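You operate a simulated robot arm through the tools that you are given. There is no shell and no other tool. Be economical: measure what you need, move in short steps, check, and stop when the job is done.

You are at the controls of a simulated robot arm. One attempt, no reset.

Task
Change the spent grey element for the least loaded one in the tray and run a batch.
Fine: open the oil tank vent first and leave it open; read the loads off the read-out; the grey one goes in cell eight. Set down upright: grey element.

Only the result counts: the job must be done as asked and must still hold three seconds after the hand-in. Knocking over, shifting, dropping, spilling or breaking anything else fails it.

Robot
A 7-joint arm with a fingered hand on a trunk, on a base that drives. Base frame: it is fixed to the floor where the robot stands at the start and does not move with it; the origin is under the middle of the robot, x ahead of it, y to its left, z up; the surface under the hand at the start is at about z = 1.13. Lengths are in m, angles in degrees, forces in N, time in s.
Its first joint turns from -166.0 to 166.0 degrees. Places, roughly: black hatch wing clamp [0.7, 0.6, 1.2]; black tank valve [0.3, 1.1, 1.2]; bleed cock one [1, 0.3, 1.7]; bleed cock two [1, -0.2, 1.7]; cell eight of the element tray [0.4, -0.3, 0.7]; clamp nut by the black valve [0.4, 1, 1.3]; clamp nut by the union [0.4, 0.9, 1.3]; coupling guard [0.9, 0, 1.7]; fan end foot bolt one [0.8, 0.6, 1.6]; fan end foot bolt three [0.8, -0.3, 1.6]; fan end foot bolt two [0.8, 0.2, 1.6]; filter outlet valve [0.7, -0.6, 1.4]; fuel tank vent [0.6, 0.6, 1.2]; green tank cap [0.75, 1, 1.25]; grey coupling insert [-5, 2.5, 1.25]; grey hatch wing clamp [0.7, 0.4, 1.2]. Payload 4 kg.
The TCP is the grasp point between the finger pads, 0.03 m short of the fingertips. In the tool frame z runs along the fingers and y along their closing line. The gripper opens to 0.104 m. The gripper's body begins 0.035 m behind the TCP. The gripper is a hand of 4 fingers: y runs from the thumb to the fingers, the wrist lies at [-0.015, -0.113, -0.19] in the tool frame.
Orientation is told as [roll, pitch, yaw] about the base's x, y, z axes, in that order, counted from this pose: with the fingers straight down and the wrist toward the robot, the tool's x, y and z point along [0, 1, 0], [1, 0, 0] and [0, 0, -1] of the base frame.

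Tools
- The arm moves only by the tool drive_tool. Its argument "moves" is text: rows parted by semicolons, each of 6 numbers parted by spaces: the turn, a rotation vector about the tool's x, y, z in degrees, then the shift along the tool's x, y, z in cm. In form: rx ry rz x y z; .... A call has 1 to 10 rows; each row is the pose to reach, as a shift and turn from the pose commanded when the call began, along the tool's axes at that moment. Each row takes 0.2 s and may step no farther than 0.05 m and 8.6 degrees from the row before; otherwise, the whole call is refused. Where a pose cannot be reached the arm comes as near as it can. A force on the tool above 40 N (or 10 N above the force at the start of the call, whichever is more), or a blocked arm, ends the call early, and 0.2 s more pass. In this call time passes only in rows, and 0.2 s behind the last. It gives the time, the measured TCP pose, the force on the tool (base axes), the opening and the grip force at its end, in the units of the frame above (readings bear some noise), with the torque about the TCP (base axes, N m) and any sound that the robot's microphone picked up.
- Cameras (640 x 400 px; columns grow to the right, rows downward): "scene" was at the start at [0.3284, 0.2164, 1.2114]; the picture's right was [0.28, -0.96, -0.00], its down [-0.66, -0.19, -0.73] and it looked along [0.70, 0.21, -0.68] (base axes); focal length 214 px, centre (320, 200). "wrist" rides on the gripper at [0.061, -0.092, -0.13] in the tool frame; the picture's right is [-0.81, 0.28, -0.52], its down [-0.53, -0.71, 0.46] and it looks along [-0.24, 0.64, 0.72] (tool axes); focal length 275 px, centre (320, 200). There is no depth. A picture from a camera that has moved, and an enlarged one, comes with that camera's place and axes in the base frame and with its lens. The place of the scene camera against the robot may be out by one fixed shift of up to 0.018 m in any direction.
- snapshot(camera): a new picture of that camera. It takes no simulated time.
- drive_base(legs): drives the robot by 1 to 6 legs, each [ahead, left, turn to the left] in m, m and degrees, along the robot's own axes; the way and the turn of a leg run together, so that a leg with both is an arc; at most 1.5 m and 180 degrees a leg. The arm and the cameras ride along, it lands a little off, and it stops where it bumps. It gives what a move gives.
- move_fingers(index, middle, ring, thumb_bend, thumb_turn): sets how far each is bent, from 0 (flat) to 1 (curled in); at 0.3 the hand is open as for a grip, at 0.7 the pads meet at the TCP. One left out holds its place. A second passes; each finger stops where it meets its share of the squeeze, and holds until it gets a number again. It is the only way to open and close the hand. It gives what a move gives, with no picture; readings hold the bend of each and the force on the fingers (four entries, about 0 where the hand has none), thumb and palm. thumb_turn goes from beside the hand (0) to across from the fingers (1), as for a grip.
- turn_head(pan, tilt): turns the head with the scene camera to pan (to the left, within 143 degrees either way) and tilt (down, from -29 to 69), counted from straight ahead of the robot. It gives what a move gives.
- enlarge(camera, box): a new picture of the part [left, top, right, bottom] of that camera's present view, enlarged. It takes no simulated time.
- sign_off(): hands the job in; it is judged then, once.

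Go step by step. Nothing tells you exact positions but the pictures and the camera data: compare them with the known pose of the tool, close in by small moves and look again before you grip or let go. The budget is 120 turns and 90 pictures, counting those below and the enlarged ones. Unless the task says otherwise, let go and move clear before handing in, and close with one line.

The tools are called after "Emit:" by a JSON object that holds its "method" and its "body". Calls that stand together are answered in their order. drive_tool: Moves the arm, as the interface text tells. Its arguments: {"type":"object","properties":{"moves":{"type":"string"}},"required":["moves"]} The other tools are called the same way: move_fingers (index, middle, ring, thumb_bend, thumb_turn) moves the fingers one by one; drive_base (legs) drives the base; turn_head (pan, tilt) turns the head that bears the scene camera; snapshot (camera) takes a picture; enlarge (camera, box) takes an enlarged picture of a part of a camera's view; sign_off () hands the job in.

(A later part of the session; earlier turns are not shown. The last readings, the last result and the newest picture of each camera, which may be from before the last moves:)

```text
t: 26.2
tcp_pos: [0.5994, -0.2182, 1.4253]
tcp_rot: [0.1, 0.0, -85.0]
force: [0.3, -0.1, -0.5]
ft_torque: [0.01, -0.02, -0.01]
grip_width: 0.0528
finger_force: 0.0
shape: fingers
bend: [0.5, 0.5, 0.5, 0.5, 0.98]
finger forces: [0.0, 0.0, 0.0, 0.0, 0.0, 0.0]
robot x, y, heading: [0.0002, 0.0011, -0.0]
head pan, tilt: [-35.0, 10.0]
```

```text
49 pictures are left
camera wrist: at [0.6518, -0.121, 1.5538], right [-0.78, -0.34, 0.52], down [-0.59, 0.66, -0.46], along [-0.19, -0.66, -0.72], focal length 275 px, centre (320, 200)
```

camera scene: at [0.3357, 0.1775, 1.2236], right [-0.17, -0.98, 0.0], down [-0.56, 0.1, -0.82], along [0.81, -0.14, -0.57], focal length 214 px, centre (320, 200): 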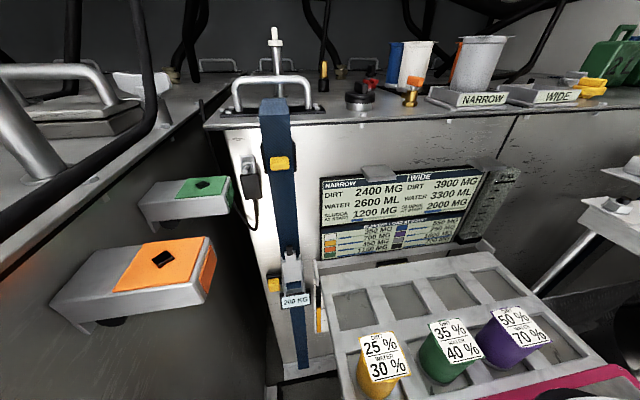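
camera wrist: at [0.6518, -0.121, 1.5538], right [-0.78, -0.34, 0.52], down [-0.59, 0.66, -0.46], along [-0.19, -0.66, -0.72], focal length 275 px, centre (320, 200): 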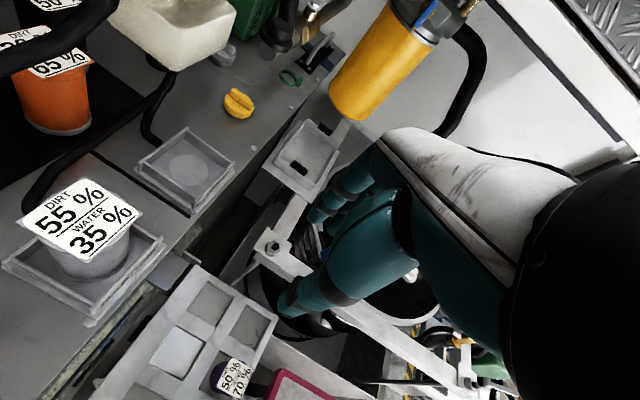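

The hand is clear. I'll move over the vent at safe height, squaring up the yaw.

Emit:
{"method": "drive_tool", "body": {"moves": "0 0 1 3.7 -2.2 1.5; 0 0 2 7.4 -4.4 3; 0 0 3 11.1 -6.6 4.5; 0 0 4 14.8 -8.9 6; 0 0 5 18.55 -11.23 7.5"}}

Emit:
{"method": "drive_tool", "body": {"moves": "0 6.5 0 0 0 0; 0 13 0 0 0 0; 0 19.5 0 0 0 0; 0 25 0 0 0 0"}}

Emit:
{"method": "snapshot", "body": {"camera": "wrist"}}

Emit:
{"method": "snapshot", "body": {"camera": "scene"}}

```text
t: 27.3
tcp_pos: [0.7347, -0.128, 1.3673]
tcp_rot: [-0.3, 0.2, -90.7]
force: [147.0, -18.5, -127.9]
ft_torque: [-10.42, 30.85, -16.39]
grip_width: 0.0524
finger_force: 0.0
shape: fingers
bend: [0.5, 0.5, 0.5, 0.5, 0.97]
finger forces: [0.1, 0.0, 0.0, 0.0, 0.0, 0.0]
robot x, y, heading: [-0.0052, -0.0056, -0.6]
head pan, tilt: [-35.0, 10.0]
stopped in row 5: the force on the tool passed its limit at 181 N (the readings are from after the stop); the commanded pose is now the measured one
```

```text
t: 27.6
tcp_pos: [0.7322, -0.128, 1.3657]
tcp_rot: [-0.3, 0.3, -90.7]
force: [126.1, -10.6, -119.7]
ft_torque: [-10.72, 27.05, -13.61]
grip_width: 0.0522
finger_force: 0.1
shape: fingers
bend: [0.5, 0.5, 0.5, 0.5, 0.97]
finger forces: [0.0, 0.0, 0.0, 0.0, 0.0, 0.0]
robot x, y, heading: [-0.0073, -0.0052, -0.4]
head pan, tilt: [-35.0, 10.0]
stopped in row 1: the force on the tool passed its limit at 269 N (the readings are from after the stop); the commanded pose is now the measured one
```

```text
48 pictures are left
camera wrist: at [0.7943, -0.037, 1.4947], right [-0.81, -0.27, 0.52], down [-0.53, 0.72, -0.45], along [-0.25, -0.64, -0.73], focal length 275 px, centre (320, 200)
```

wrist: 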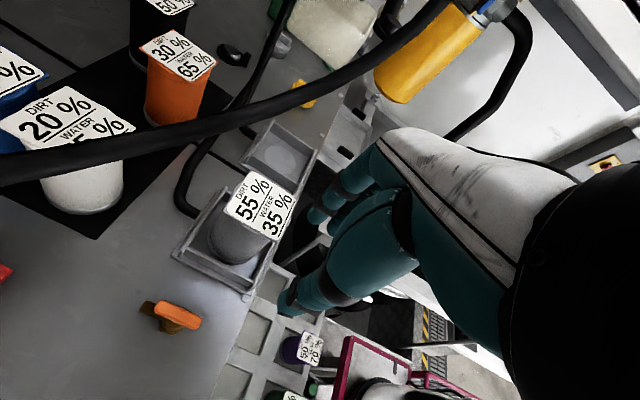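

```text
47 pictures are left
camera scene: at [0.317, 0.1315, 1.2652], right [-0.58, -0.82, 0.0], down [-0.14, 0.1, -0.99], along [0.8, -0.57, -0.17], focal length 214 px, centre (320, 200)
```

scene: 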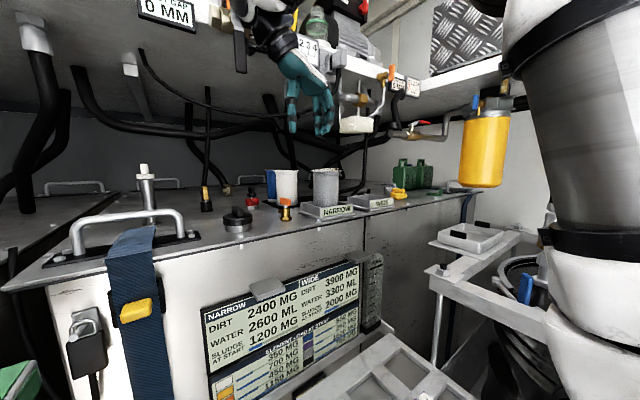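

The wrist touched the shelf front; I back off at once toward -x and down a bit.

Emit:
{"method": "drive_tool", "body": {"moves": "0 0 0 -2 0 1; 0 0 0 -5 0 2; 0 0 0 -8 0 2"}}

Emit:
{"method": "enlarge", "body": {"camera": "scene", "box": [220, 0, 460, 150]}}

```text
t: 27.8
tcp_pos: [0.7296, -0.1263, 1.3644]
tcp_rot: [-0.3, 0.4, -90.5]
force: [94.2, -5.2, -87.7]
ft_torque: [-8.32, 20.15, -9.97]
grip_width: 0.0522
finger_force: 0.2
shape: fingers
bend: [0.5, 0.5, 0.5, 0.5, 0.97]
finger forces: [0.0, 0.0, 0.0, 0.1, 0.0, 0.0]
robot x, y, heading: [-0.0059, -0.006, -0.2]
head pan, tilt: [-35.0, 10.0]
stopped in row 1: the force on the tool passed its limit at 210 N (the readings are from after the stop); the commanded pose is now the measured one
```

```text
2.67 times, centred on (340, 75) of scene
camera zoom: at [0.317, 0.1318, 1.2647], right [-0.58, -0.82, 0.0], down [-0.14, 0.1, -0.98], along [0.8, -0.57, -0.17], focal length 572 px, centre (267, 533)
```

zoom: 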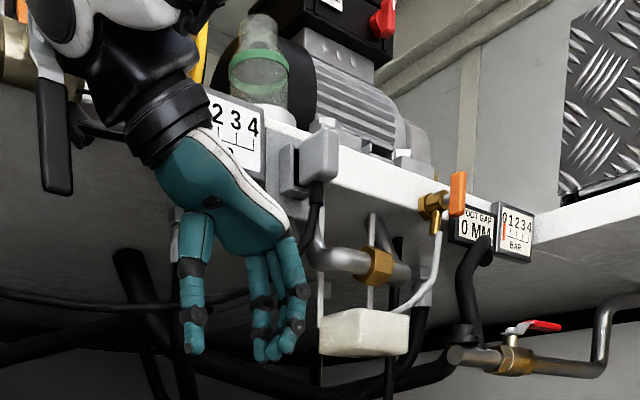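

The arm is pressing forward and down on the shelf edge, so I retreat back and up.

Emit:
{"method": "drive_tool", "body": {"moves": "0 0 0 -1 0 -1; 0 0 0 -2.5 0 -2.5; 0 0 0 -5 0 -3; 0 0 0 -8 0 -3"}}

```text
t: 28.4
tcp_pos: [0.7182, -0.1269, 1.3673]
tcp_rot: [-3.2, -0.3, -90.7]
force: [8.4, -6.0, -36.0]
ft_torque: [-2.72, 3.85, -1.37]
grip_width: 0.0522
finger_force: 0.0
shape: fingers
bend: [0.5, 0.5, 0.5, 0.5, 0.97]
finger forces: [0.0, 0.1, 0.1, 0.0, 0.0, 0.0]
robot x, y, heading: [-0.0062, -0.0019, -0.3]
head pan, tilt: [-35.0, 10.0]
stopped in row 3: the force on the tool passed its limit at 153 N (the readings are from after the stop); the commanded pose is now the measured one
```

Still some contact; look before moving further.

Emit:
{"method": "enlarge", "body": {"camera": "scene", "box": [220, 0, 380, 100]}}

Emit:
{"method": "turn_head", "body": {"pan": -20, "tilt": -28}}

Emit:
{"method": "snapshot", "body": {"camera": "scene"}}

```text
4.00 times, centred on (300, 50) of scene
camera zoom: at [0.3217, 0.1336, 1.2635], right [-0.58, -0.82, 0.0], down [-0.14, 0.1, -0.98], along [0.8, -0.57, -0.17], focal length 858 px, centre (400, 800)
```

zoom: 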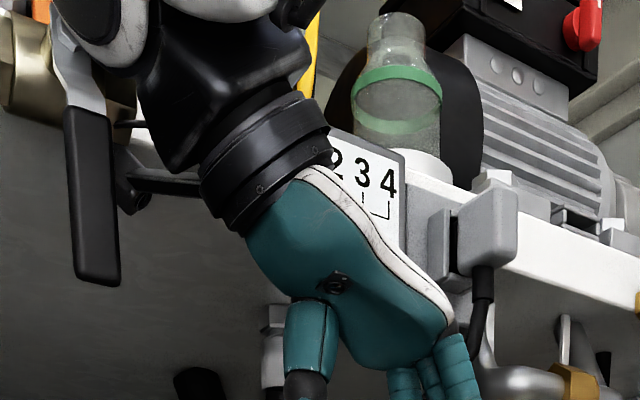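

```text
t: 29.5
tcp_pos: [0.7183, -0.1272, 1.3677]
tcp_rot: [-3.1, -0.2, -90.7]
force: [4.4, -7.8, -66.2]
ft_torque: [-5.71, 5.35, -1.01]
grip_width: 0.0522
finger_force: 0.0
shape: fingers
bend: [0.5, 0.5, 0.5, 0.5, 0.97]
finger forces: [0.0, 0.1, 0.1, 0.1, 0.0, 0.0]
robot x, y, heading: [-0.0044, -0.0026, -0.4]
head pan, tilt: [-20.0, -28.0]
```

```text
44 pictures are left
camera scene: at [0.3101, 0.1636, 1.3187], right [-0.35, -0.94, 0.0], down [0.44, -0.16, -0.88], along [0.83, -0.31, 0.47], focal length 214 px, centre (320, 200)
```

scene: 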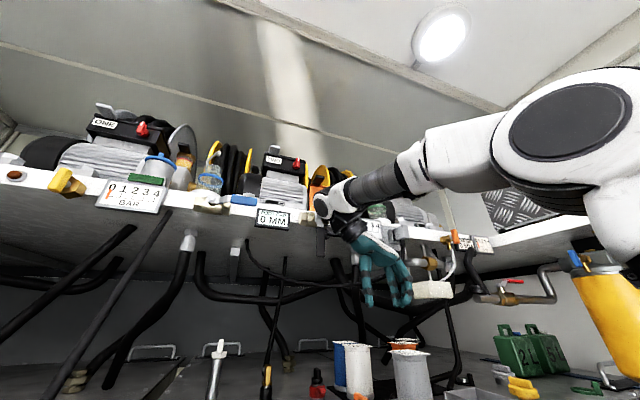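

I'll test a small pure backward step.

Emit:
{"method": "drive_tool", "body": {"moves": "0 0 0 -0.7 0 0; 0 0 0 -1.5 0 0"}}

```text
t: 30.1
tcp_pos: [0.7043, -0.1262, 1.3662]
tcp_rot: [-3.7, -0.2, -90.7]
force: [2.1, -3.5, -68.6]
ft_torque: [-6.65, 5.79, -0.51]
grip_width: 0.0521
finger_force: 0.0
shape: fingers
bend: [0.5, 0.5, 0.5, 0.5, 0.97]
finger forces: [0.0, 0.0, 0.0, 0.0, 0.1, 0.0]
robot x, y, heading: [-0.0019, -0.0004, -0.3]
head pan, tilt: [-20.0, -28.0]
```

Backward motion is free; continue.

Emit:
{"method": "drive_tool", "body": {"moves": "0 0 0 -1.5 0 0; 0 0 0 -3 0 0; 0 0 0 -4.5 0 0; 0 0 0 -6 0 0"}}

Emit:
{"method": "snapshot", "body": {"camera": "scene"}}

```text
t: 30.4
tcp_pos: [0.6962, -0.1252, 1.3688]
tcp_rot: [-3.1, -0.2, -90.8]
force: [-1.7, -0.4, -5.7]
ft_torque: [-0.53, 0.24, 0.12]
grip_width: 0.0521
finger_force: 0.0
shape: fingers
bend: [0.5, 0.5, 0.5, 0.5, 0.97]
finger forces: [0.0, 0.0, 0.1, 0.0, 0.1, 0.1]
robot x, y, heading: [-0.0079, -0.0015, -0.5]
head pan, tilt: [-20.0, -28.0]
stopped in row 1: the force on the tool passed its limit at 94 N (the readings are from after the stop); the commanded pose is now the measured one
```

```text
43 pictures are left
camera scene: at [0.3085, 0.1643, 1.319], right [-0.35, -0.94, 0.0], down [0.44, -0.16, -0.88], along [0.83, -0.31, 0.47], focal length 214 px, centre (320, 200)
```

scene: 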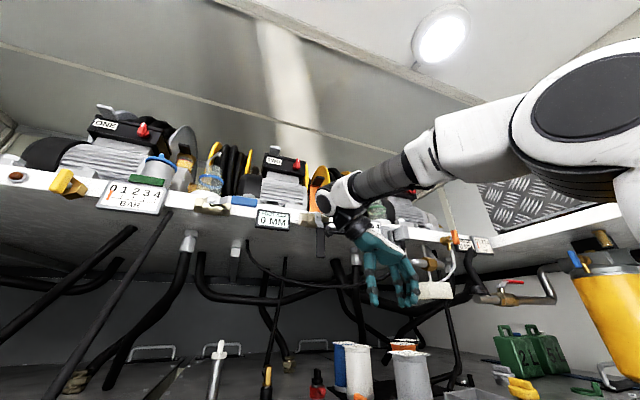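

The contact has released. Retreat further to clear space.

Emit:
{"method": "drive_tool", "body": {"moves": "0 0 0 -2 0 -0.5; 0 0 0 -5 0 -1; 0 0 0 -8 0 -1"}}

Emit:
{"method": "enlarge", "body": {"camera": "scene", "box": [200, 120, 480, 295]}}

```text
t: 31.2
tcp_pos: [0.6188, -0.1244, 1.382]
tcp_rot: [-3.3, -0.3, -90.6]
force: [0.7, -0.6, -0.2]
ft_torque: [0.0, 0.03, -0.01]
grip_width: 0.0519
finger_force: 0.1
shape: fingers
bend: [0.5, 0.5, 0.5, 0.5, 0.97]
finger forces: [0.0, 0.0, 0.0, 0.0, 0.0, 0.1]
robot x, y, heading: [-0.0028, -0.0002, -0.5]
head pan, tilt: [-20.0, -28.0]
```

```text
2.29 times, centred on (340, 208) of scene
camera zoom: at [0.309, 0.1644, 1.3189], right [-0.35, -0.94, 0.0], down [0.44, -0.16, -0.88], along [0.83, -0.31, 0.47], focal length 490 px, centre (274, 183)
```

zoom: 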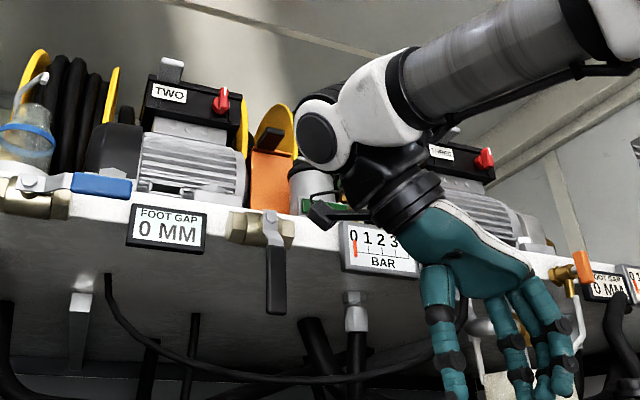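

Clear, with the shelf gear looking undisturbed. Now tilt the hand 25° in place so the wrist leans back from the shelf.

Emit:
{"method": "drive_tool", "body": {"moves": "0.8 6.2 -0.1 0 0 0; 1.6 12.5 -0.3 0 0 0; 2.5 18.8 -0.5 0 0 0; 3.3 25 -0.6 0 0 0"}}

Emit:
{"method": "drive_tool", "body": {"moves": "0 0 0 0.5 -0.9 3.8; 0 0 0 0.9 -1.7 7.6; 0 0 0 1.4 -2.5 11.4; 0 0 0 1.85 -3.4 15.2"}}

Emit:
{"method": "snapshot", "body": {"camera": "wrist"}}

Emit:
{"method": "turn_head", "body": {"pan": -15, "tilt": 0}}

Emit:
{"method": "snapshot", "body": {"camera": "scene"}}

```text
t: 32.2
tcp_pos: [0.6191, -0.1241, 1.3837]
tcp_rot: [22.0, 3.0, -89.5]
force: [1.1, -0.4, -0.1]
ft_torque: [0.0, -0.01, 0.01]
grip_width: 0.0519
finger_force: 0.1
shape: fingers
bend: [0.5, 0.5, 0.5, 0.5, 0.97]
finger forces: [0.1, 0.1, 0.0, 0.0, 0.0, 0.0]
robot x, y, heading: [-0.009, -0.004, -0.2]
head pan, tilt: [-20.0, -28.0]
```

```text
t: 33.2
tcp_pos: [0.6917, -0.085, 1.2514]
tcp_rot: [21.9, 2.9, -89.5]
force: [-0.1, 0.6, -0.2]
ft_torque: [-0.01, 0.0, -0.02]
grip_width: 0.0518
finger_force: 0.1
shape: fingers
bend: [0.5, 0.5, 0.5, 0.5, 0.97]
finger forces: [0.1, 0.0, 0.1, 0.0, 0.0, 0.0]
robot x, y, heading: [-0.0057, -0.0045, -0.5]
head pan, tilt: [-20.0, -28.0]
```

```text
41 pictures are left
camera wrist: at [0.6995, 0.0008, 1.398], right [-0.94, -0.29, 0.16], down [-0.33, 0.74, -0.58], along [0.05, -0.6, -0.8], focal length 275 px, centre (320, 200)
```

wrist: 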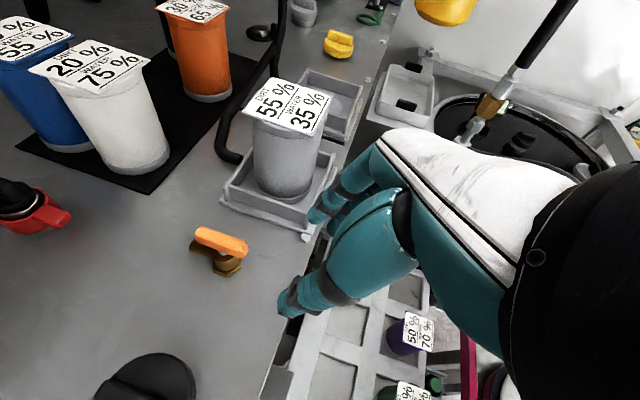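

```text
t: 34.1
tcp_pos: [0.6931, -0.0842, 1.2514]
tcp_rot: [21.9, 2.9, -89.5]
force: [0.0, 0.8, 0.6]
ft_torque: [-0.02, -0.03, -0.01]
grip_width: 0.0521
finger_force: 0.1
shape: fingers
bend: [0.5, 0.5, 0.5, 0.5, 0.97]
finger forces: [0.0, 0.0, 0.0, 0.0, 0.0, 0.1]
robot x, y, heading: [-0.0049, -0.0053, -0.3]
head pan, tilt: [-15.0, 0.0]
```

```text
40 pictures are left
camera scene: at [0.3318, 0.1641, 1.2798], right [-0.26, -0.96, 0.0], down [0.0, 0.0, -1.0], along [0.96, -0.26, 0.0], focal length 214 px, centre (320, 200)
```

scene: 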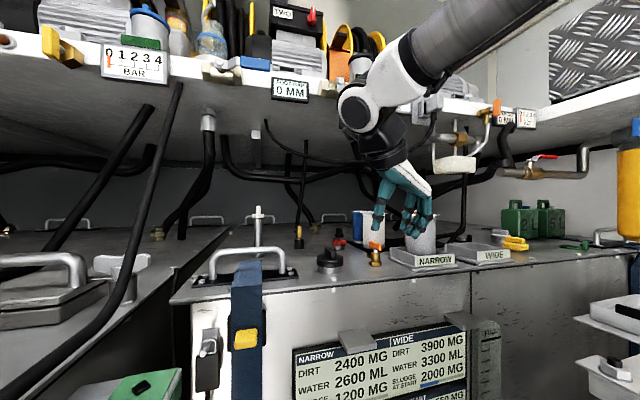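

I'll zoom in on the vent to settle the port direction and handle pose.

Emit:
{"method": "enlarge", "body": {"camera": "wrist", "box": [172, 215, 268, 275]}}

```text
6.67 times, centred on (220, 245) of wrist
camera zoom: at [0.6997, 0.0007, 1.3983], right [-0.94, -0.29, 0.16], down [-0.33, 0.74, -0.58], along [0.05, -0.6, -0.8], focal length 1835 px, centre (987, -100)
```

zoom: 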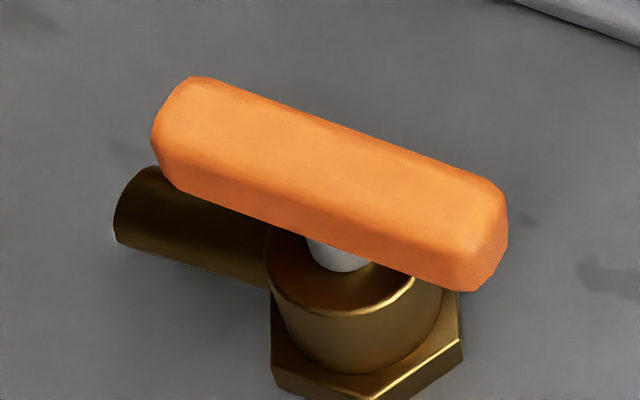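

The port turns out to be parallel to the handle, so I'll compare with the fuel vent before deciding what "open" looks like.

Emit:
{"method": "turn_head", "body": {"pan": 45, "tilt": 20}}

Emit:
{"method": "snapshot", "body": {"camera": "scene"}}

```text
t: 35.4
tcp_pos: [0.6932, -0.0839, 1.251]
tcp_rot: [21.9, 3.0, -89.6]
force: [0.1, 0.3, 0.1]
ft_torque: [0.01, 0.01, 0.01]
grip_width: 0.0521
finger_force: 0.1
shape: fingers
bend: [0.5, 0.5, 0.5, 0.5, 0.97]
finger forces: [0.0, 0.0, 0.0, 0.0, 0.0, 0.0]
robot x, y, heading: [-0.0029, -0.0034, -0.4]
head pan, tilt: [45.0, 20.0]
```

```text
38 pictures are left
camera scene: at [0.3113, 0.2533, 1.2474], right [0.7, -0.71, 0.0], down [-0.24, -0.24, -0.94], along [0.67, 0.66, -0.34], focal length 214 px, centre (320, 200)
```

scene: 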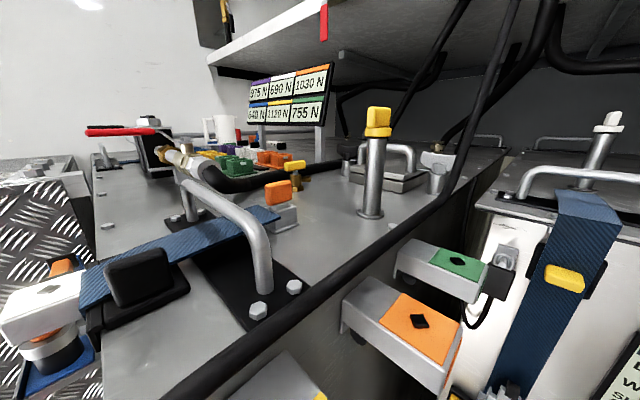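

Emit:
{"method": "enlarge", "body": {"camera": "scene", "box": [264, 150, 328, 190]}}

```text
10.00 times, centred on (296, 170) of scene
camera zoom: at [0.3113, 0.2533, 1.2474], right [0.7, -0.71, 0.0], down [-0.24, -0.24, -0.94], along [0.67, 0.66, -0.34], focal length 2145 px, centre (560, 500)
```

zoom: 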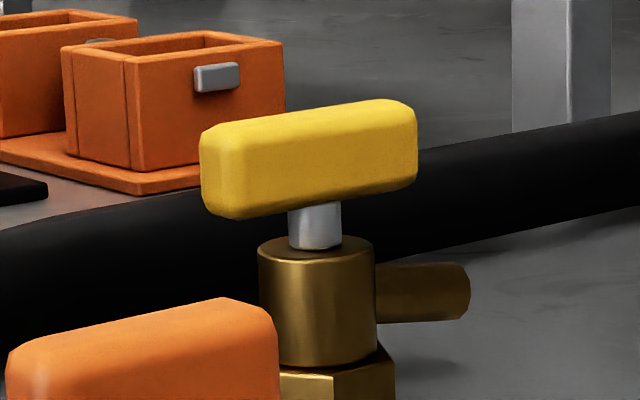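

Both vents sit alike, so I take this as the closed state and will turn the oil vent a quarter turn. First move over the handle.

Emit:
{"method": "drive_tool", "body": {"moves": "0 0 0 3 0.5 1; 0 0 0 5.7 0.9 3"}}

Emit:
{"method": "snapshot", "body": {"camera": "wrist"}}

```text
t: 36.0
tcp_pos: [0.7555, -0.0902, 1.2435]
tcp_rot: [22.0, 2.8, -89.5]
force: [0.7, -0.4, 1.1]
ft_torque: [-0.03, -0.03, 0.03]
grip_width: 0.052
finger_force: 0.1
shape: fingers
bend: [0.5, 0.5, 0.5, 0.5, 0.97]
finger forces: [0.0, 0.1, 0.0, 0.0, 0.0, 0.1]
robot x, y, heading: [-0.0058, -0.0035, -0.4]
head pan, tilt: [45.0, 20.0]
```

```text
36 pictures are left
camera wrist: at [0.7629, -0.0058, 1.3902], right [-0.94, -0.29, 0.16], down [-0.33, 0.74, -0.58], along [0.05, -0.6, -0.79], focal length 275 px, centre (320, 200)
```

wrist: 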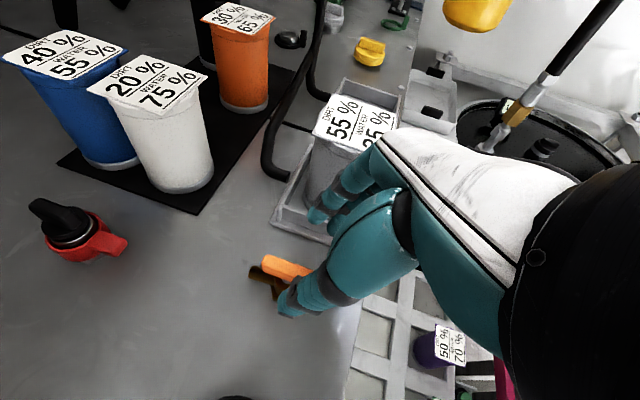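

The handle projects where I expect it. Descend the rest with force watch.

Emit:
{"method": "drive_tool", "body": {"moves": "0 0 0 0 0 1.5; 0 0 0 0 0 3; 0 0 0 0 0 4.5; 0 0 0 0 0 5.6"}}

Emit:
{"method": "snapshot", "body": {"camera": "wrist"}}

Emit:
{"method": "turn_head", "body": {"pan": -25, "tilt": 10}}

Emit:
{"method": "enlarge", "body": {"camera": "scene", "box": [240, 100, 400, 200]}}

```text
t: 37.0
tcp_pos: [0.7767, -0.0877, 1.1917]
tcp_rot: [21.8, 3.0, -89.5]
force: [0.3, 0.3, 0.5]
ft_torque: [0.01, -0.02, 0.0]
grip_width: 0.052
finger_force: 0.1
shape: fingers
bend: [0.5, 0.5, 0.5, 0.5, 0.97]
finger forces: [0.1, 0.0, 0.0, 0.1, 0.0, 0.0]
robot x, y, heading: [-0.0059, -0.0041, -0.4]
head pan, tilt: [45.0, 20.0]
```

```text
35 pictures are left
camera wrist: at [0.7834, -0.0031, 1.3382], right [-0.94, -0.29, 0.16], down [-0.33, 0.74, -0.58], along [0.05, -0.6, -0.8], focal length 275 px, centre (320, 200)
```

wrist: 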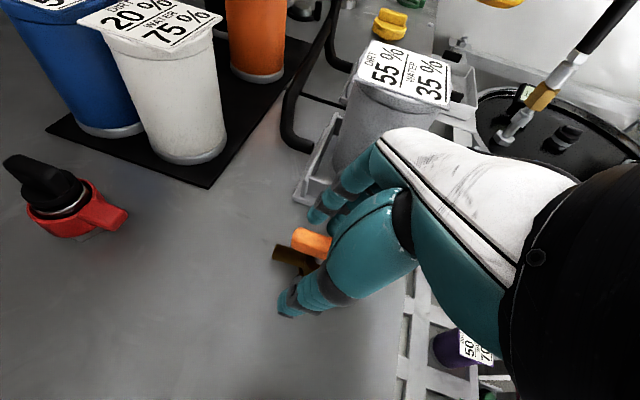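

```text
t: 38.4
tcp_pos: [0.7773, -0.0868, 1.1925]
tcp_rot: [22.0, 3.0, -89.6]
force: [0.2, -0.5, -0.1]
ft_torque: [0.0, 0.0, -0.03]
grip_width: 0.0521
finger_force: 0.0
shape: fingers
bend: [0.5, 0.5, 0.5, 0.5, 0.97]
finger forces: [0.1, 0.0, 0.0, 0.0, 0.0, 0.0]
robot x, y, heading: [-0.0014, -0.0055, -0.5]
head pan, tilt: [-25.0, 10.0]
```

```text
4.00 times, centred on (320, 150) of scene
camera zoom: at [0.3291, 0.1482, 1.2637], right [-0.43, -0.9, 0.0], down [-0.16, 0.07, -0.98], along [0.89, -0.42, -0.17], focal length 858 px, centre (320, 400)
```

zoom: 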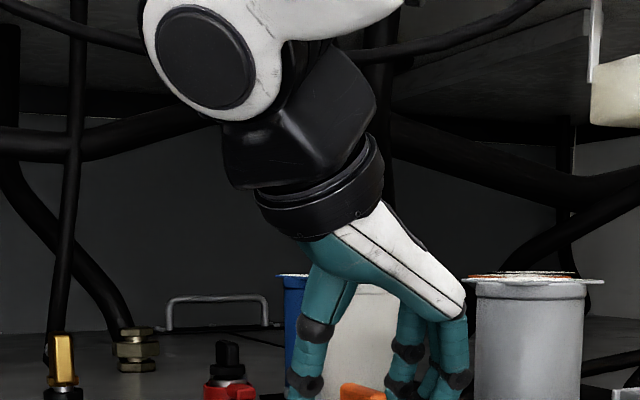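

The fingers straddle the handle. Close on it.

Emit:
{"method": "move_fingers", "body": {"index": 0.72, "middle": 0.72, "ring": 0.72, "thumb_bend": 0.72}}

```text
t: 39.4
tcp_pos: [0.7764, -0.0887, 1.1919]
tcp_rot: [21.9, 2.9, -89.6]
force: [-0.3, -17.2, -5.3]
ft_torque: [-0.5, -0.03, -0.01]
grip_width: 0.0078
finger_force: 12.7
shape: fingers
bend: [0.71, 0.63, 0.71, 0.69, 0.97]
finger forces: [6.7, 10.3, 6.0, 0.1, 2.6, 0.0]
robot x, y, heading: [-0.0017, -0.0042, -0.2]
head pan, tilt: [-25.0, 10.0]
```

It's gripped. Try a 16° counter-clockwise turn about the vertical and read the torque.

Emit:
{"method": "drive_tool", "body": {"moves": "1.5 -0.2 -3.7 0 0.2 0; 3 -0.4 -7.4 0 0.2 0; 4.5 -0.6 -11.1 0 0.2 0; 6 -0.8 -14.8 0 0.2 0"}}

Emit:
{"method": "snapshot", "body": {"camera": "wrist"}}

```text
t: 40.4
tcp_pos: [0.7768, -0.0911, 1.1931]
tcp_rot: [21.9, 3.0, -73.6]
force: [-3.1, -12.8, -9.6]
ft_torque: [-0.37, 0.02, -0.15]
grip_width: 0.0081
finger_force: 14.5
shape: fingers
bend: [0.62, 0.63, 0.71, 0.69, 0.97]
finger forces: [6.0, 12.6, 6.5, 0.0, 3.1, 0.0]
robot x, y, heading: [-0.0055, -0.0022, -0.1]
head pan, tilt: [-25.0, 10.0]
```

```text
33 pictures are left
camera wrist: at [0.7595, -0.0084, 1.3389], right [-0.83, -0.54, 0.16], down [-0.52, 0.62, -0.58], along [0.21, -0.57, -0.8], focal length 275 px, centre (320, 200)
```

wrist: 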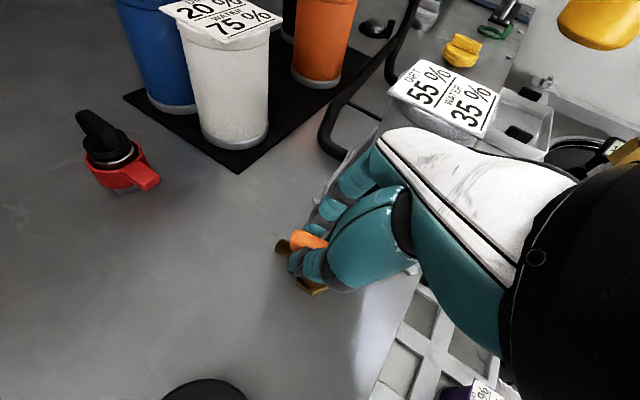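

No hard stop felt. Continue counter-clockwise in steps.

Emit:
{"method": "drive_tool", "body": {"moves": "2.8 -0.4 -7 0 0 0; 5.6 -0.8 -13.9 0 0 0; 8.4 -1.2 -20.9 0 0 0; 11.2 -1.5 -27.8 0 0 0"}}

Emit:
{"method": "snapshot", "body": {"camera": "wrist"}}

```text
t: 41.4
tcp_pos: [0.7762, -0.0918, 1.1913]
tcp_rot: [22.1, 2.9, -43.6]
force: [6.0, -20.4, -1.6]
ft_torque: [-0.59, -0.21, -0.19]
grip_width: 0.0083
finger_force: 16.3
shape: fingers
bend: [0.62, 0.62, 0.68, 0.7, 0.97]
finger forces: [7.8, 16.5, 6.4, 0.0, 2.4, 0.0]
robot x, y, heading: [-0.0043, -0.0032, -0.3]
head pan, tilt: [-25.0, 10.0]
```

```text
32 pictures are left
camera wrist: at [0.7203, -0.0283, 1.3388], right [-0.44, -0.88, 0.16], down [-0.76, 0.28, -0.59], along [0.47, -0.38, -0.79], focal length 275 px, centre (320, 200)
```

wrist: 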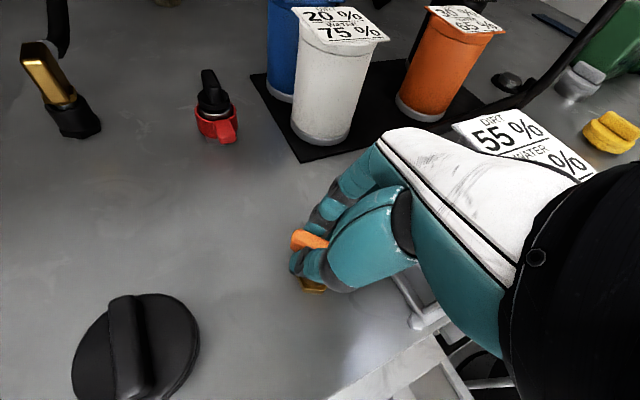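

The handle follows the hand. Now take out the tilt, then finish the quarter turn.

Emit:
{"method": "drive_tool", "body": {"moves": "0 -7 0 0 0 0; 0 -14 0 0 0 0; 0 -21 0 0 0 0"}}

Emit:
{"method": "drive_tool", "body": {"moves": "0 0 -8 0 0 0; 0 0 -16 0 0 0; 0 0 -24 0 0 0; 0 0 -32 0 0 0; 0 0 -40 0 0 0; 0 0 -45 0 0 0"}}

Emit:
{"method": "snapshot", "body": {"camera": "wrist"}}

```text
t: 42.2
tcp_pos: [0.7771, -0.0903, 1.1934]
tcp_rot: [0.9, 3.0, -43.4]
force: [13.7, -6.7, -1.0]
ft_torque: [-0.16, -0.42, 0.06]
grip_width: 0.008
finger_force: 9.4
shape: fingers
bend: [0.71, 0.65, 0.71, 0.71, 0.97]
finger forces: [8.3, 6.0, 2.7, 0.0, 2.2, 0.1]
robot x, y, heading: [-0.0072, -0.0052, -0.4]
head pan, tilt: [-25.0, 10.0]
```

```text
t: 43.6
tcp_pos: [0.7779, -0.0919, 1.193]
tcp_rot: [2.7, 1.3, 1.5]
force: [12.4, -14.2, 0.4]
ft_torque: [-0.3, -0.29, -0.08]
grip_width: 0.0087
finger_force: 10.6
shape: fingers
bend: [0.59, 0.67, 0.72, 0.71, 0.97]
finger forces: [10.1, 5.8, 3.3, 0.1, 2.4, 0.0]
robot x, y, heading: [-0.0075, -0.0033, -0.3]
head pan, tilt: [-25.0, 10.0]
```

```text
31 pictures are left
camera wrist: at [0.6867, -0.0389, 1.3257], right [0.31, -0.83, 0.47], down [-0.71, -0.53, -0.46], along [0.63, -0.19, -0.75], focal length 275 px, centre (320, 200)
```

wrist: 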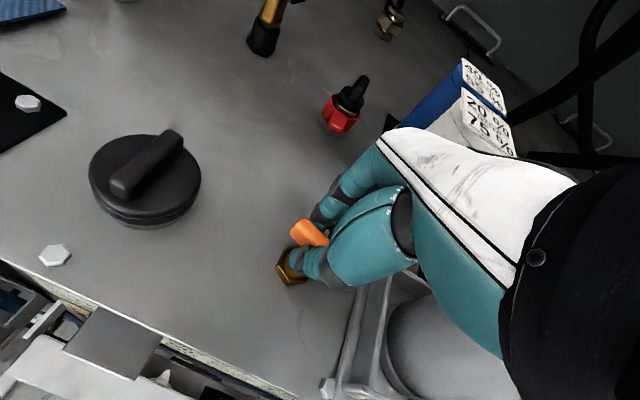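

The handle has come round. Release and lift to check its angle.

Emit:
{"method": "move_fingers", "body": {"index": 0.5, "middle": 0.5, "ring": 0.5, "thumb_bend": 0.5}}

Emit:
{"method": "drive_tool", "body": {"moves": "0 0 0 0 0 -4; 0 0 0 0 -2 -8; 0 0 0 0 -5 -12"}}

Emit:
{"method": "snapshot", "body": {"camera": "wrist"}}

```text
t: 44.6
tcp_pos: [0.7768, -0.0895, 1.1926]
tcp_rot: [2.7, 1.5, 1.4]
force: [-0.1, -0.5, -0.7]
ft_torque: [0.0, 0.0, 0.02]
grip_width: 0.0517
finger_force: 0.1
shape: fingers
bend: [0.5, 0.5, 0.5, 0.5, 0.97]
finger forces: [0.0, 0.0, 0.0, 0.0, 0.0, 0.2]
robot x, y, heading: [-0.0064, -0.0045, -0.0]
head pan, tilt: [-25.0, 10.0]
```

```text
t: 45.4
tcp_pos: [0.7313, -0.0957, 1.3135]
tcp_rot: [2.8, 1.6, 1.5]
force: [0.0, 0.8, -0.4]
ft_torque: [-0.04, 0.02, 0.03]
grip_width: 0.0515
finger_force: 0.0
shape: fingers
bend: [0.5, 0.5, 0.5, 0.5, 0.97]
finger forces: [0.1, 0.0, 0.0, 0.1, 0.0, 0.1]
robot x, y, heading: [-0.0059, -0.0069, -0.4]
head pan, tilt: [-25.0, 10.0]
```

```text
30 pictures are left
camera wrist: at [0.6409, -0.0437, 1.4468], right [0.31, -0.83, 0.47], down [-0.71, -0.53, -0.46], along [0.63, -0.19, -0.75], focal length 275 px, centre (320, 200)
```

wrist: 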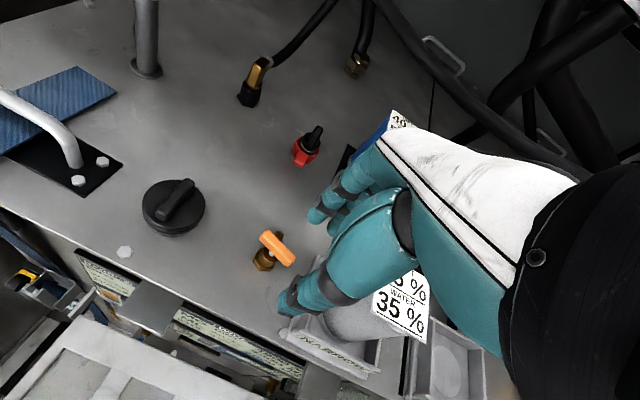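

The handle stands at about 74°, so it needs the last bit. Regrip square to it and turn further.

Emit:
{"method": "drive_tool", "body": {"moves": "0 0 6 0 2.5 3; 0 0 12 0 5 7; 0 0 17.5 0 5 10; 0 0 17.5 0 5 12"}}

Emit:
{"method": "move_fingers", "body": {"index": 0.72, "middle": 0.72, "ring": 0.72, "thumb_bend": 0.72}}

Emit:
{"method": "drive_tool", "body": {"moves": "0 0 -6 0 0 0; 0 0 -12 0 0 0; 0 0 -18 0 0 0; 0 0 -24 0 0 0; 0 0 -30 0 0 0; 0 0 -36 0 0 0"}}

```text
t: 46.4
tcp_pos: [0.7786, -0.0895, 1.191]
tcp_rot: [2.3, 2.1, -16.1]
force: [-1.2, -0.7, 0.2]
ft_torque: [0.0, 0.0, 0.03]
grip_width: 0.0517
finger_force: 0.0
shape: fingers
bend: [0.5, 0.5, 0.5, 0.5, 0.97]
finger forces: [0.0, 0.0, 0.1, 0.0, 0.0, 0.1]
robot x, y, heading: [-0.0027, -0.0034, -0.5]
head pan, tilt: [-25.0, 10.0]
```

```text
t: 47.4
tcp_pos: [0.7773, -0.0911, 1.1899]
tcp_rot: [2.3, 2.1, -16.1]
force: [7.6, -7.4, -9.9]
ft_torque: [-0.14, -0.15, 0.04]
grip_width: 0.0075
finger_force: 10.4
shape: fingers
bend: [0.71, 0.66, 0.71, 0.69, 0.97]
finger forces: [7.3, 6.4, 3.3, 0.0, 2.9, 0.1]
robot x, y, heading: [-0.0039, -0.0021, -0.5]
head pan, tilt: [-25.0, 10.0]
```

```text
t: 48.8
tcp_pos: [0.7774, -0.0899, 1.1919]
tcp_rot: [3.1, 0.4, 20.1]
force: [16.3, -10.7, -4.7]
ft_torque: [-0.27, -0.37, -0.18]
grip_width: 0.009
finger_force: 10.3
shape: fingers
bend: [0.6, 0.67, 0.72, 0.71, 0.97]
finger forces: [12.3, 5.4, 1.3, 0.1, 1.8, 0.0]
robot x, y, heading: [-0.003, -0.0029, -0.2]
head pan, tilt: [-25.0, 10.0]
```

Emit:
{"method": "move_fingers", "body": {"index": 0.5, "middle": 0.5, "ring": 0.5, "thumb_bend": 0.5}}

Emit:
{"method": "drive_tool", "body": {"moves": "0 0 0 0 0 -4; 0 0 7 0 -2 -8; 0 0 14 0 -5 -12; 0 0 20 0 -5 -14"}}

Emit:
{"method": "snapshot", "body": {"camera": "wrist"}}

```text
t: 49.8
tcp_pos: [0.7762, -0.0905, 1.1933]
tcp_rot: [3.1, 0.4, 20.0]
force: [-0.7, 0.4, 0.2]
ft_torque: [-0.04, 0.0, 0.02]
grip_width: 0.0517
finger_force: 0.1
shape: fingers
bend: [0.5, 0.5, 0.5, 0.5, 0.97]
finger forces: [0.0, 0.1, 0.0, 0.1, 0.1, 0.1]
robot x, y, heading: [-0.0078, -0.0038, -0.4]
head pan, tilt: [-25.0, 10.0]
```

```text
t: 50.8
tcp_pos: [0.7321, -0.1166, 1.3318]
tcp_rot: [2.8, 1.5, -0.1]
force: [-0.1, -0.4, 0.4]
ft_torque: [0.02, 0.04, -0.03]
grip_width: 0.052
finger_force: 0.1
shape: fingers
bend: [0.5, 0.5, 0.5, 0.5, 0.97]
finger forces: [0.0, 0.0, 0.0, 0.0, 0.0, 0.0]
robot x, y, heading: [-0.0071, -0.0028, -0.4]
head pan, tilt: [-25.0, 10.0]
```

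```text
29 pictures are left
camera wrist: at [0.6431, -0.0606, 1.4657], right [0.29, -0.84, 0.47], down [-0.73, -0.51, -0.46], along [0.62, -0.21, -0.75], focal length 275 px, centre (320, 200)
```

wrist: 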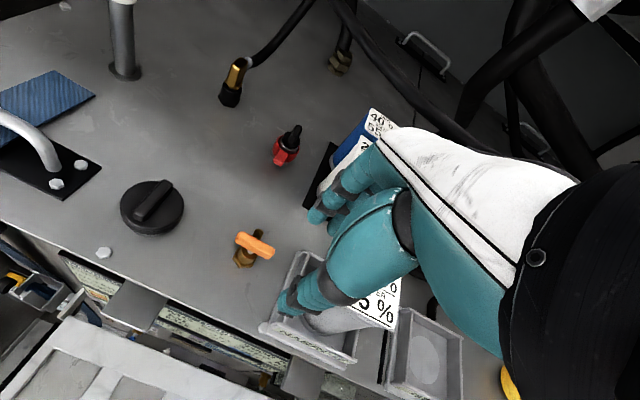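

The vent handle is now square to its port (about 90°), turned to its stop. Next: open the hand and go above the grey element at (0.768, -0.207).

Emit:
{"method": "move_fingers", "body": {"index": 0.3, "middle": 0.3, "ring": 0.3, "thumb_bend": 0.3}}

Emit:
{"method": "drive_tool", "body": {"moves": "-0.7 -1.4 0 -4 1.5 -1; -1.5 -2.8 0 -7 3 -1; -1.5 -2.8 0 -9.1 3.6 -1"}}

Emit:
{"method": "snapshot", "body": {"camera": "wrist"}}

Emit:
{"method": "enlarge", "body": {"camera": "scene", "box": [240, 50, 480, 200]}}

```text
t: 51.8
tcp_pos: [0.7319, -0.1157, 1.3319]
tcp_rot: [2.8, 1.5, 0.0]
force: [-0.5, 0.2, -0.5]
ft_torque: [0.0, -0.01, 0.03]
grip_width: 0.1028
finger_force: 0.2
shape: fingers
bend: [0.3, 0.3, 0.3, 0.3, 0.97]
finger forces: [0.1, 0.0, 0.0, 0.0, 0.0, 0.1]
robot x, y, heading: [-0.0125, -0.0037, -0.2]
head pan, tilt: [-25.0, 10.0]
```

```text
t: 52.6
tcp_pos: [0.7686, -0.2042, 1.3367]
tcp_rot: [0.2, -0.1, -0.1]
force: [-0.5, -0.4, 0.7]
ft_torque: [0.01, -0.03, 0.03]
grip_width: 0.1029
finger_force: 0.2
shape: fingers
bend: [0.3, 0.3, 0.3, 0.3, 0.97]
finger forces: [0.1, 0.0, 0.1, 0.0, 0.0, 0.0]
robot x, y, heading: [-0.0061, 0.0002, -0.3]
head pan, tilt: [-25.0, 10.0]
```

```text
28 pictures are left
camera wrist: at [0.677, -0.1433, 1.466], right [0.27, -0.81, 0.52], down [-0.71, -0.53, -0.46], along [0.65, -0.24, -0.72], focal length 275 px, centre (320, 200)
```

wrist: 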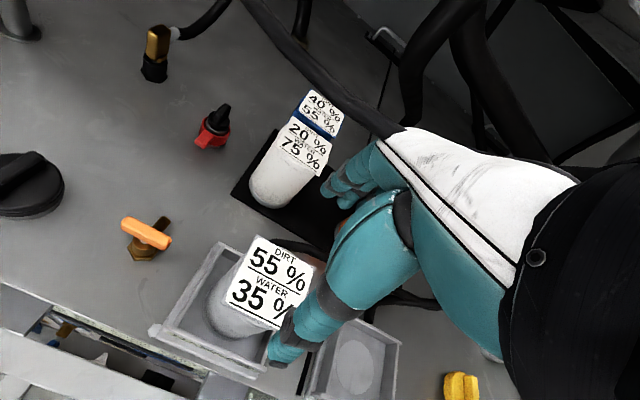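

```text
2.67 times, centred on (360, 125) of scene
camera zoom: at [0.3289, 0.1482, 1.2637], right [-0.43, -0.9, 0.0], down [-0.16, 0.07, -0.98], along [0.89, -0.42, -0.17], focal length 572 px, centre (213, 400)
```

zoom: 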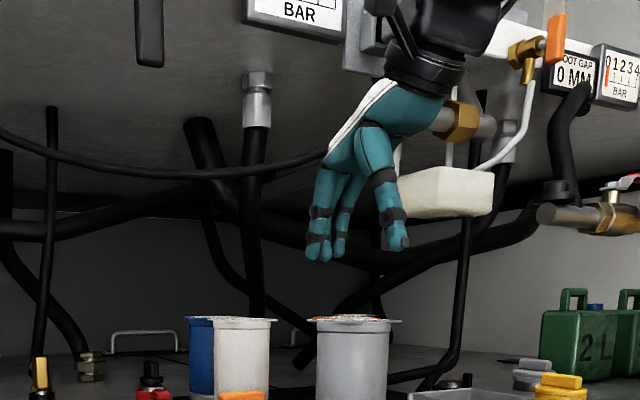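

Well centred over grey (0.771, -0.204), and the vent clearly stands crosswise. Descend around the element.

Emit:
{"method": "drive_tool", "body": {"moves": "0 0 0 0 0.1 4; 0 0 0 0 0.2 7; 0 0 0 0 0.2 9.5; 0 0 0 0 0.2 11.2; 0 0 0 0 0.2 12.3"}}

Emit:
{"method": "snapshot", "body": {"camera": "wrist"}}

Emit:
{"method": "enlarge", "body": {"camera": "scene", "box": [280, 120, 440, 220]}}

```text
t: 53.8
tcp_pos: [0.7691, -0.2059, 1.2144]
tcp_rot: [0.0, -0.3, -0.1]
force: [-4.2, 1.4, 17.2]
ft_torque: [0.04, 0.06, -0.03]
grip_width: 0.1096
finger_force: 8.5
shape: fingers
bend: [0.29, 0.3, 0.3, 0.3, 0.97]
finger forces: [6.2, 0.0, 0.0, 0.0, 11.7, 0.0]
robot x, y, heading: [-0.0032, -0.003, -0.6]
head pan, tilt: [-25.0, 10.0]
```

```text
26 pictures are left
camera wrist: at [0.6768, -0.1448, 1.3428], right [0.27, -0.81, 0.52], down [-0.71, -0.53, -0.46], along [0.65, -0.25, -0.72], focal length 275 px, centre (320, 200)
```

wrist: 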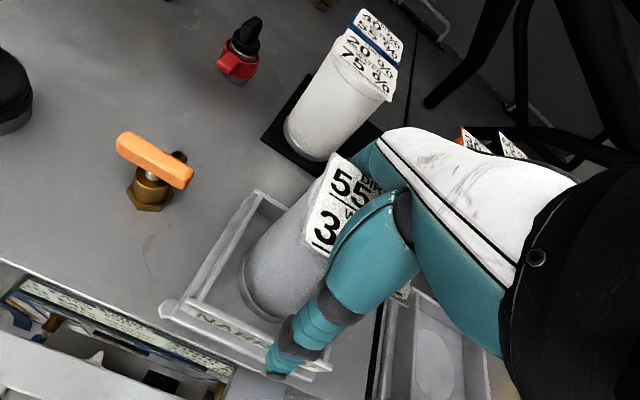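

```text
4.00 times, centred on (360, 170) of scene
camera zoom: at [0.3281, 0.1483, 1.2639], right [-0.43, -0.9, 0.0], down [-0.16, 0.07, -0.98], along [0.89, -0.42, -0.17], focal length 858 px, centre (160, 320)
```

zoom: 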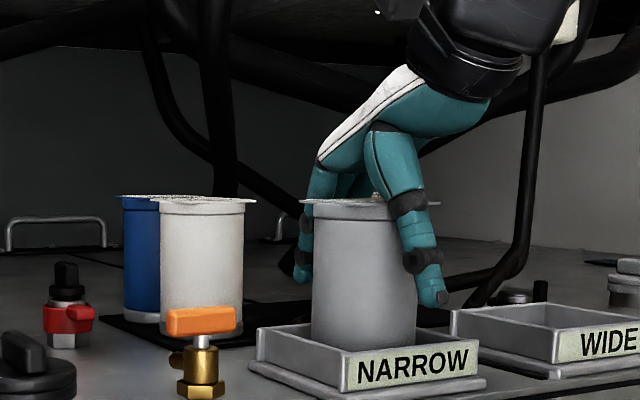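

The thumb and index graze the lid (17 N). Open a bit wider.

Emit:
{"method": "move_fingers", "body": {"index": 0.18, "middle": 0.18, "ring": 0.18, "thumb_bend": 0.18}}

Emit:
{"method": "enlarge", "body": {"camera": "scene", "box": [330, 150, 410, 200]}}

```text
t: 54.8
tcp_pos: [0.7702, -0.2064, 1.2132]
tcp_rot: [0.0, 0.0, -0.1]
force: [-1.7, 0.9, 0.6]
ft_torque: [-0.02, -0.03, 0.0]
grip_width: 0.1305
finger_force: 1.0
shape: fingers
bend: [0.18, 0.18, 0.18, 0.18, 0.97]
finger forces: [0.0, 0.1, 0.0, 0.0, 1.7, 0.1]
robot x, y, heading: [-0.0075, -0.0041, -0.1]
head pan, tilt: [-25.0, 10.0]
```

```text
8.00 times, centred on (370, 175) of scene
camera zoom: at [0.329, 0.1481, 1.2637], right [-0.43, -0.9, 0.0], down [-0.16, 0.07, -0.98], along [0.89, -0.42, -0.17], focal length 1716 px, centre (-80, 400)
```

zoom: 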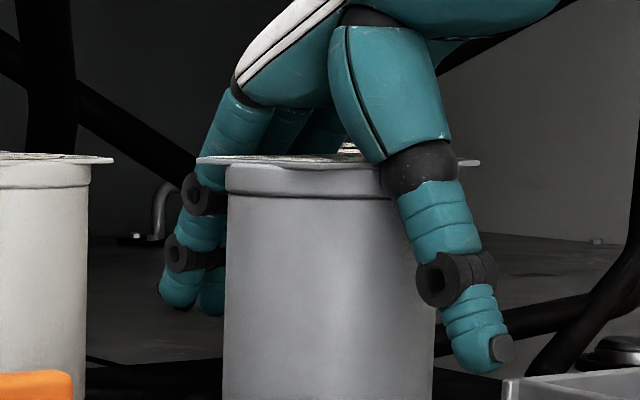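

Forces are clear. Close on the body.

Emit:
{"method": "move_fingers", "body": {"index": 0.6, "middle": 0.6, "ring": 0.6, "thumb_bend": 0.6}}

Emit:
{"method": "enlarge", "body": {"camera": "scene", "box": [310, 140, 422, 210]}}

```text
t: 55.8
tcp_pos: [0.7703, -0.2066, 1.2129]
tcp_rot: [0.0, -0.1, -0.1]
force: [3.0, 0.4, 11.1]
ft_torque: [-0.07, -0.76, 0.1]
grip_width: 0.0767
finger_force: 45.7
shape: fingers
bend: [0.31, 0.5, 0.55, 0.59, 0.96]
finger forces: [34.9, 9.4, 3.2, 0.0, 44.3, 0.0]
robot x, y, heading: [-0.0058, -0.0034, -0.2]
head pan, tilt: [-25.0, 10.0]
```

```text
5.71 times, centred on (366, 175) of scene
camera zoom: at [0.3289, 0.1482, 1.2637], right [-0.43, -0.9, 0.0], down [-0.16, 0.07, -0.98], along [0.89, -0.42, -0.17], focal length 1226 px, centre (57, 343)
```

zoom: 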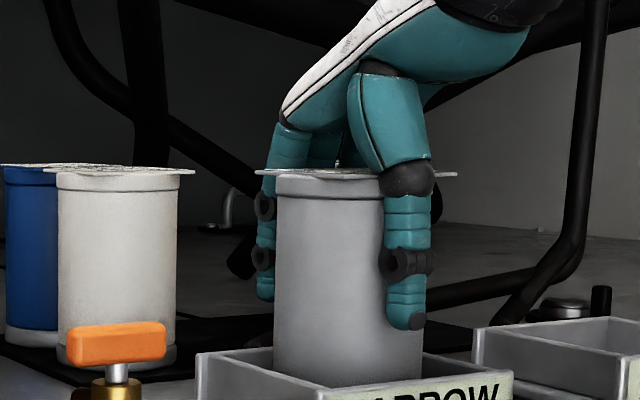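

The squeeze is lopsided on the index. I'll reopen, shift 8 mm toward +y, and regrip.

Emit:
{"method": "move_fingers", "body": {"index": 0.18, "middle": 0.18, "ring": 0.18, "thumb_bend": 0.18}}

Emit:
{"method": "drive_tool", "body": {"moves": "0 0 0 0.8 0 0"}}

Emit:
{"method": "move_fingers", "body": {"index": 0.55, "middle": 0.55, "ring": 0.55, "thumb_bend": 0.5}}

Emit:
{"method": "snapshot", "body": {"camera": "wrist"}}

```text
t: 56.8
tcp_pos: [0.7707, -0.2068, 1.212]
tcp_rot: [0.1, 0.1, -0.1]
force: [0.0, 0.4, -0.3]
ft_torque: [0.01, -0.03, -0.01]
grip_width: 0.1297
finger_force: 0.5
shape: fingers
bend: [0.18, 0.18, 0.18, 0.18, 0.97]
finger forces: [0.0, 0.1, 0.0, 0.0, 0.3, 0.0]
robot x, y, heading: [-0.0019, -0.003, -0.0]
head pan, tilt: [-25.0, 10.0]
```

```text
t: 57.2
tcp_pos: [0.7701, -0.199, 1.2138]
tcp_rot: [-0.1, -0.1, -0.1]
force: [0.3, 0.6, 0.0]
ft_torque: [0.01, 0.01, 0.03]
grip_width: 0.1298
finger_force: 0.0
shape: fingers
bend: [0.18, 0.18, 0.18, 0.18, 0.97]
finger forces: [0.0, 0.0, 0.0, 0.0, 0.0, 0.1]
robot x, y, heading: [-0.0043, -0.0017, -0.3]
head pan, tilt: [-25.0, 10.0]
```

```text
t: 58.2
tcp_pos: [0.7695, -0.1976, 1.2156]
tcp_rot: [0.0, -0.1, 0.0]
force: [1.3, 0.9, 6.4]
ft_torque: [-0.1, -0.53, 0.01]
grip_width: 0.0715
finger_force: 35.3
shape: fingers
bend: [0.43, 0.48, 0.51, 0.49, 0.96]
finger forces: [26.9, 6.1, 2.9, 0.0, 33.9, 0.0]
robot x, y, heading: [-0.0074, -0.0033, -0.2]
head pan, tilt: [-25.0, 10.0]
```

```text
22 pictures are left
camera wrist: at [0.6777, -0.1371, 1.3425], right [0.27, -0.81, 0.52], down [-0.71, -0.53, -0.46], along [0.65, -0.25, -0.72], focal length 275 px, centre (320, 200)
```

wrist: 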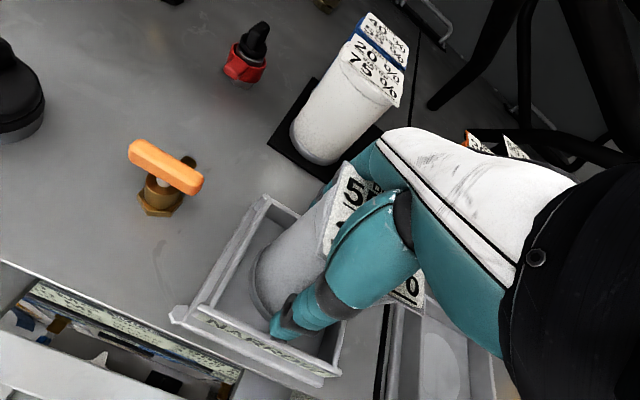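

The grip is even now. Lift the grey element straight up out of its seat.

Emit:
{"method": "drive_tool", "body": {"moves": "0 0 0 0 0 -1.5; 0 0 0 0 0 -4; 0 0 0 0 0 -7; 0 0 0 0 -2 -9; 0 0 0 0 -6 -10; 0 0 0 0 -10 -10; 0 0 0 0 -14 -10"}}

Emit:
{"method": "snapshot", "body": {"camera": "scene"}}

```text
t: 59.8
tcp_pos: [0.6285, -0.1984, 1.3117]
tcp_rot: [0.0, 0.0, -0.1]
force: [-0.3, -0.6, -5.3]
ft_torque: [0.0, 0.05, 0.02]
grip_width: 0.0707
finger_force: 31.8
shape: fingers
bend: [0.44, 0.49, 0.52, 0.49, 0.96]
finger forces: [23.4, 5.1, 2.1, 0.0, 32.8, 0.0]
robot x, y, heading: [-0.003, -0.0033, -0.2]
head pan, tilt: [-25.0, 10.0]
```

```text
21 pictures are left
camera scene: at [0.3297, 0.1481, 1.2635], right [-0.43, -0.9, 0.0], down [-0.16, 0.07, -0.98], along [0.89, -0.42, -0.17], focal length 214 px, centre (320, 200)
```

scene: 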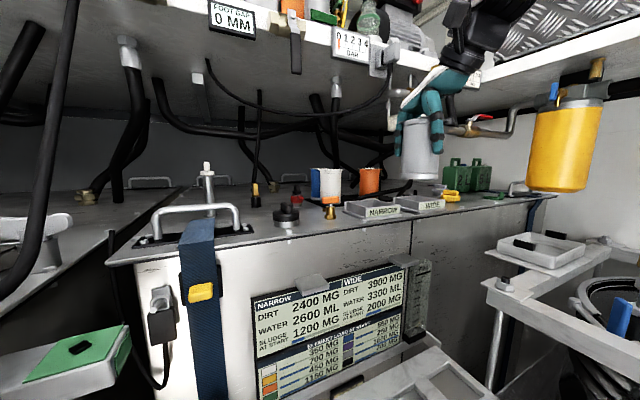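

Grey is held upright and clear. I'll back the base up 0.25 m so the tray is at a comfortable reach.

Emit:
{"method": "drive_base", "body": {"legs": [[-0.12, 0, 0], [-0.13, 0, 0]]}}

Emit:
{"method": "turn_head", "body": {"pan": -25, "tilt": 35}}

Emit:
{"method": "snapshot", "body": {"camera": "scene"}}

```text
t: 61.9
tcp_pos: [0.3817, -0.1958, 1.3125]
tcp_rot: [0.1, -0.1, -0.1]
force: [-0.2, -0.5, -4.0]
ft_torque: [0.02, 0.01, 0.0]
grip_width: 0.0709
finger_force: 31.2
shape: fingers
bend: [0.44, 0.49, 0.52, 0.49, 0.96]
finger forces: [23.4, 4.9, 2.1, 0.0, 32.9, 0.0]
robot x, y, heading: [-0.2526, -0.0027, -0.2]
head pan, tilt: [-25.0, 10.0]
```

```text
t: 62.8
tcp_pos: [0.3824, -0.1963, 1.313]
tcp_rot: [0.0, 0.0, 0.0]
force: [-0.1, 0.0, -4.6]
ft_torque: [0.05, -0.02, 0.03]
grip_width: 0.0707
finger_force: 31.7
shape: fingers
bend: [0.44, 0.49, 0.52, 0.49, 0.96]
finger forces: [23.4, 4.9, 2.2, 0.1, 32.7, 0.0]
robot x, y, heading: [-0.254, 0.0004, -0.0]
head pan, tilt: [-25.0, 35.0]
```

```text
20 pictures are left
camera scene: at [0.0777, 0.1519, 1.2236], right [-0.43, -0.9, 0.0], down [-0.52, 0.24, -0.82], along [0.74, -0.35, -0.57], focal length 214 px, centre (320, 200)
```

scene: 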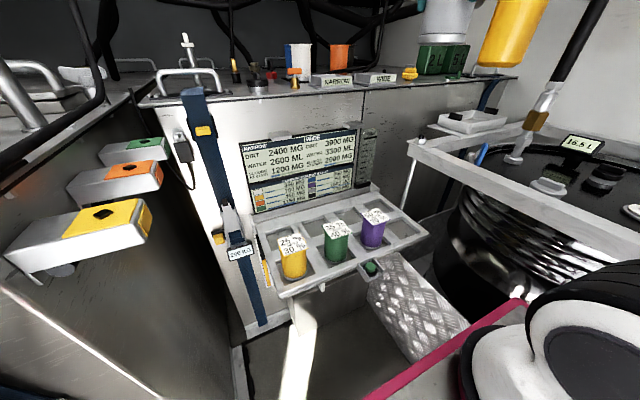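

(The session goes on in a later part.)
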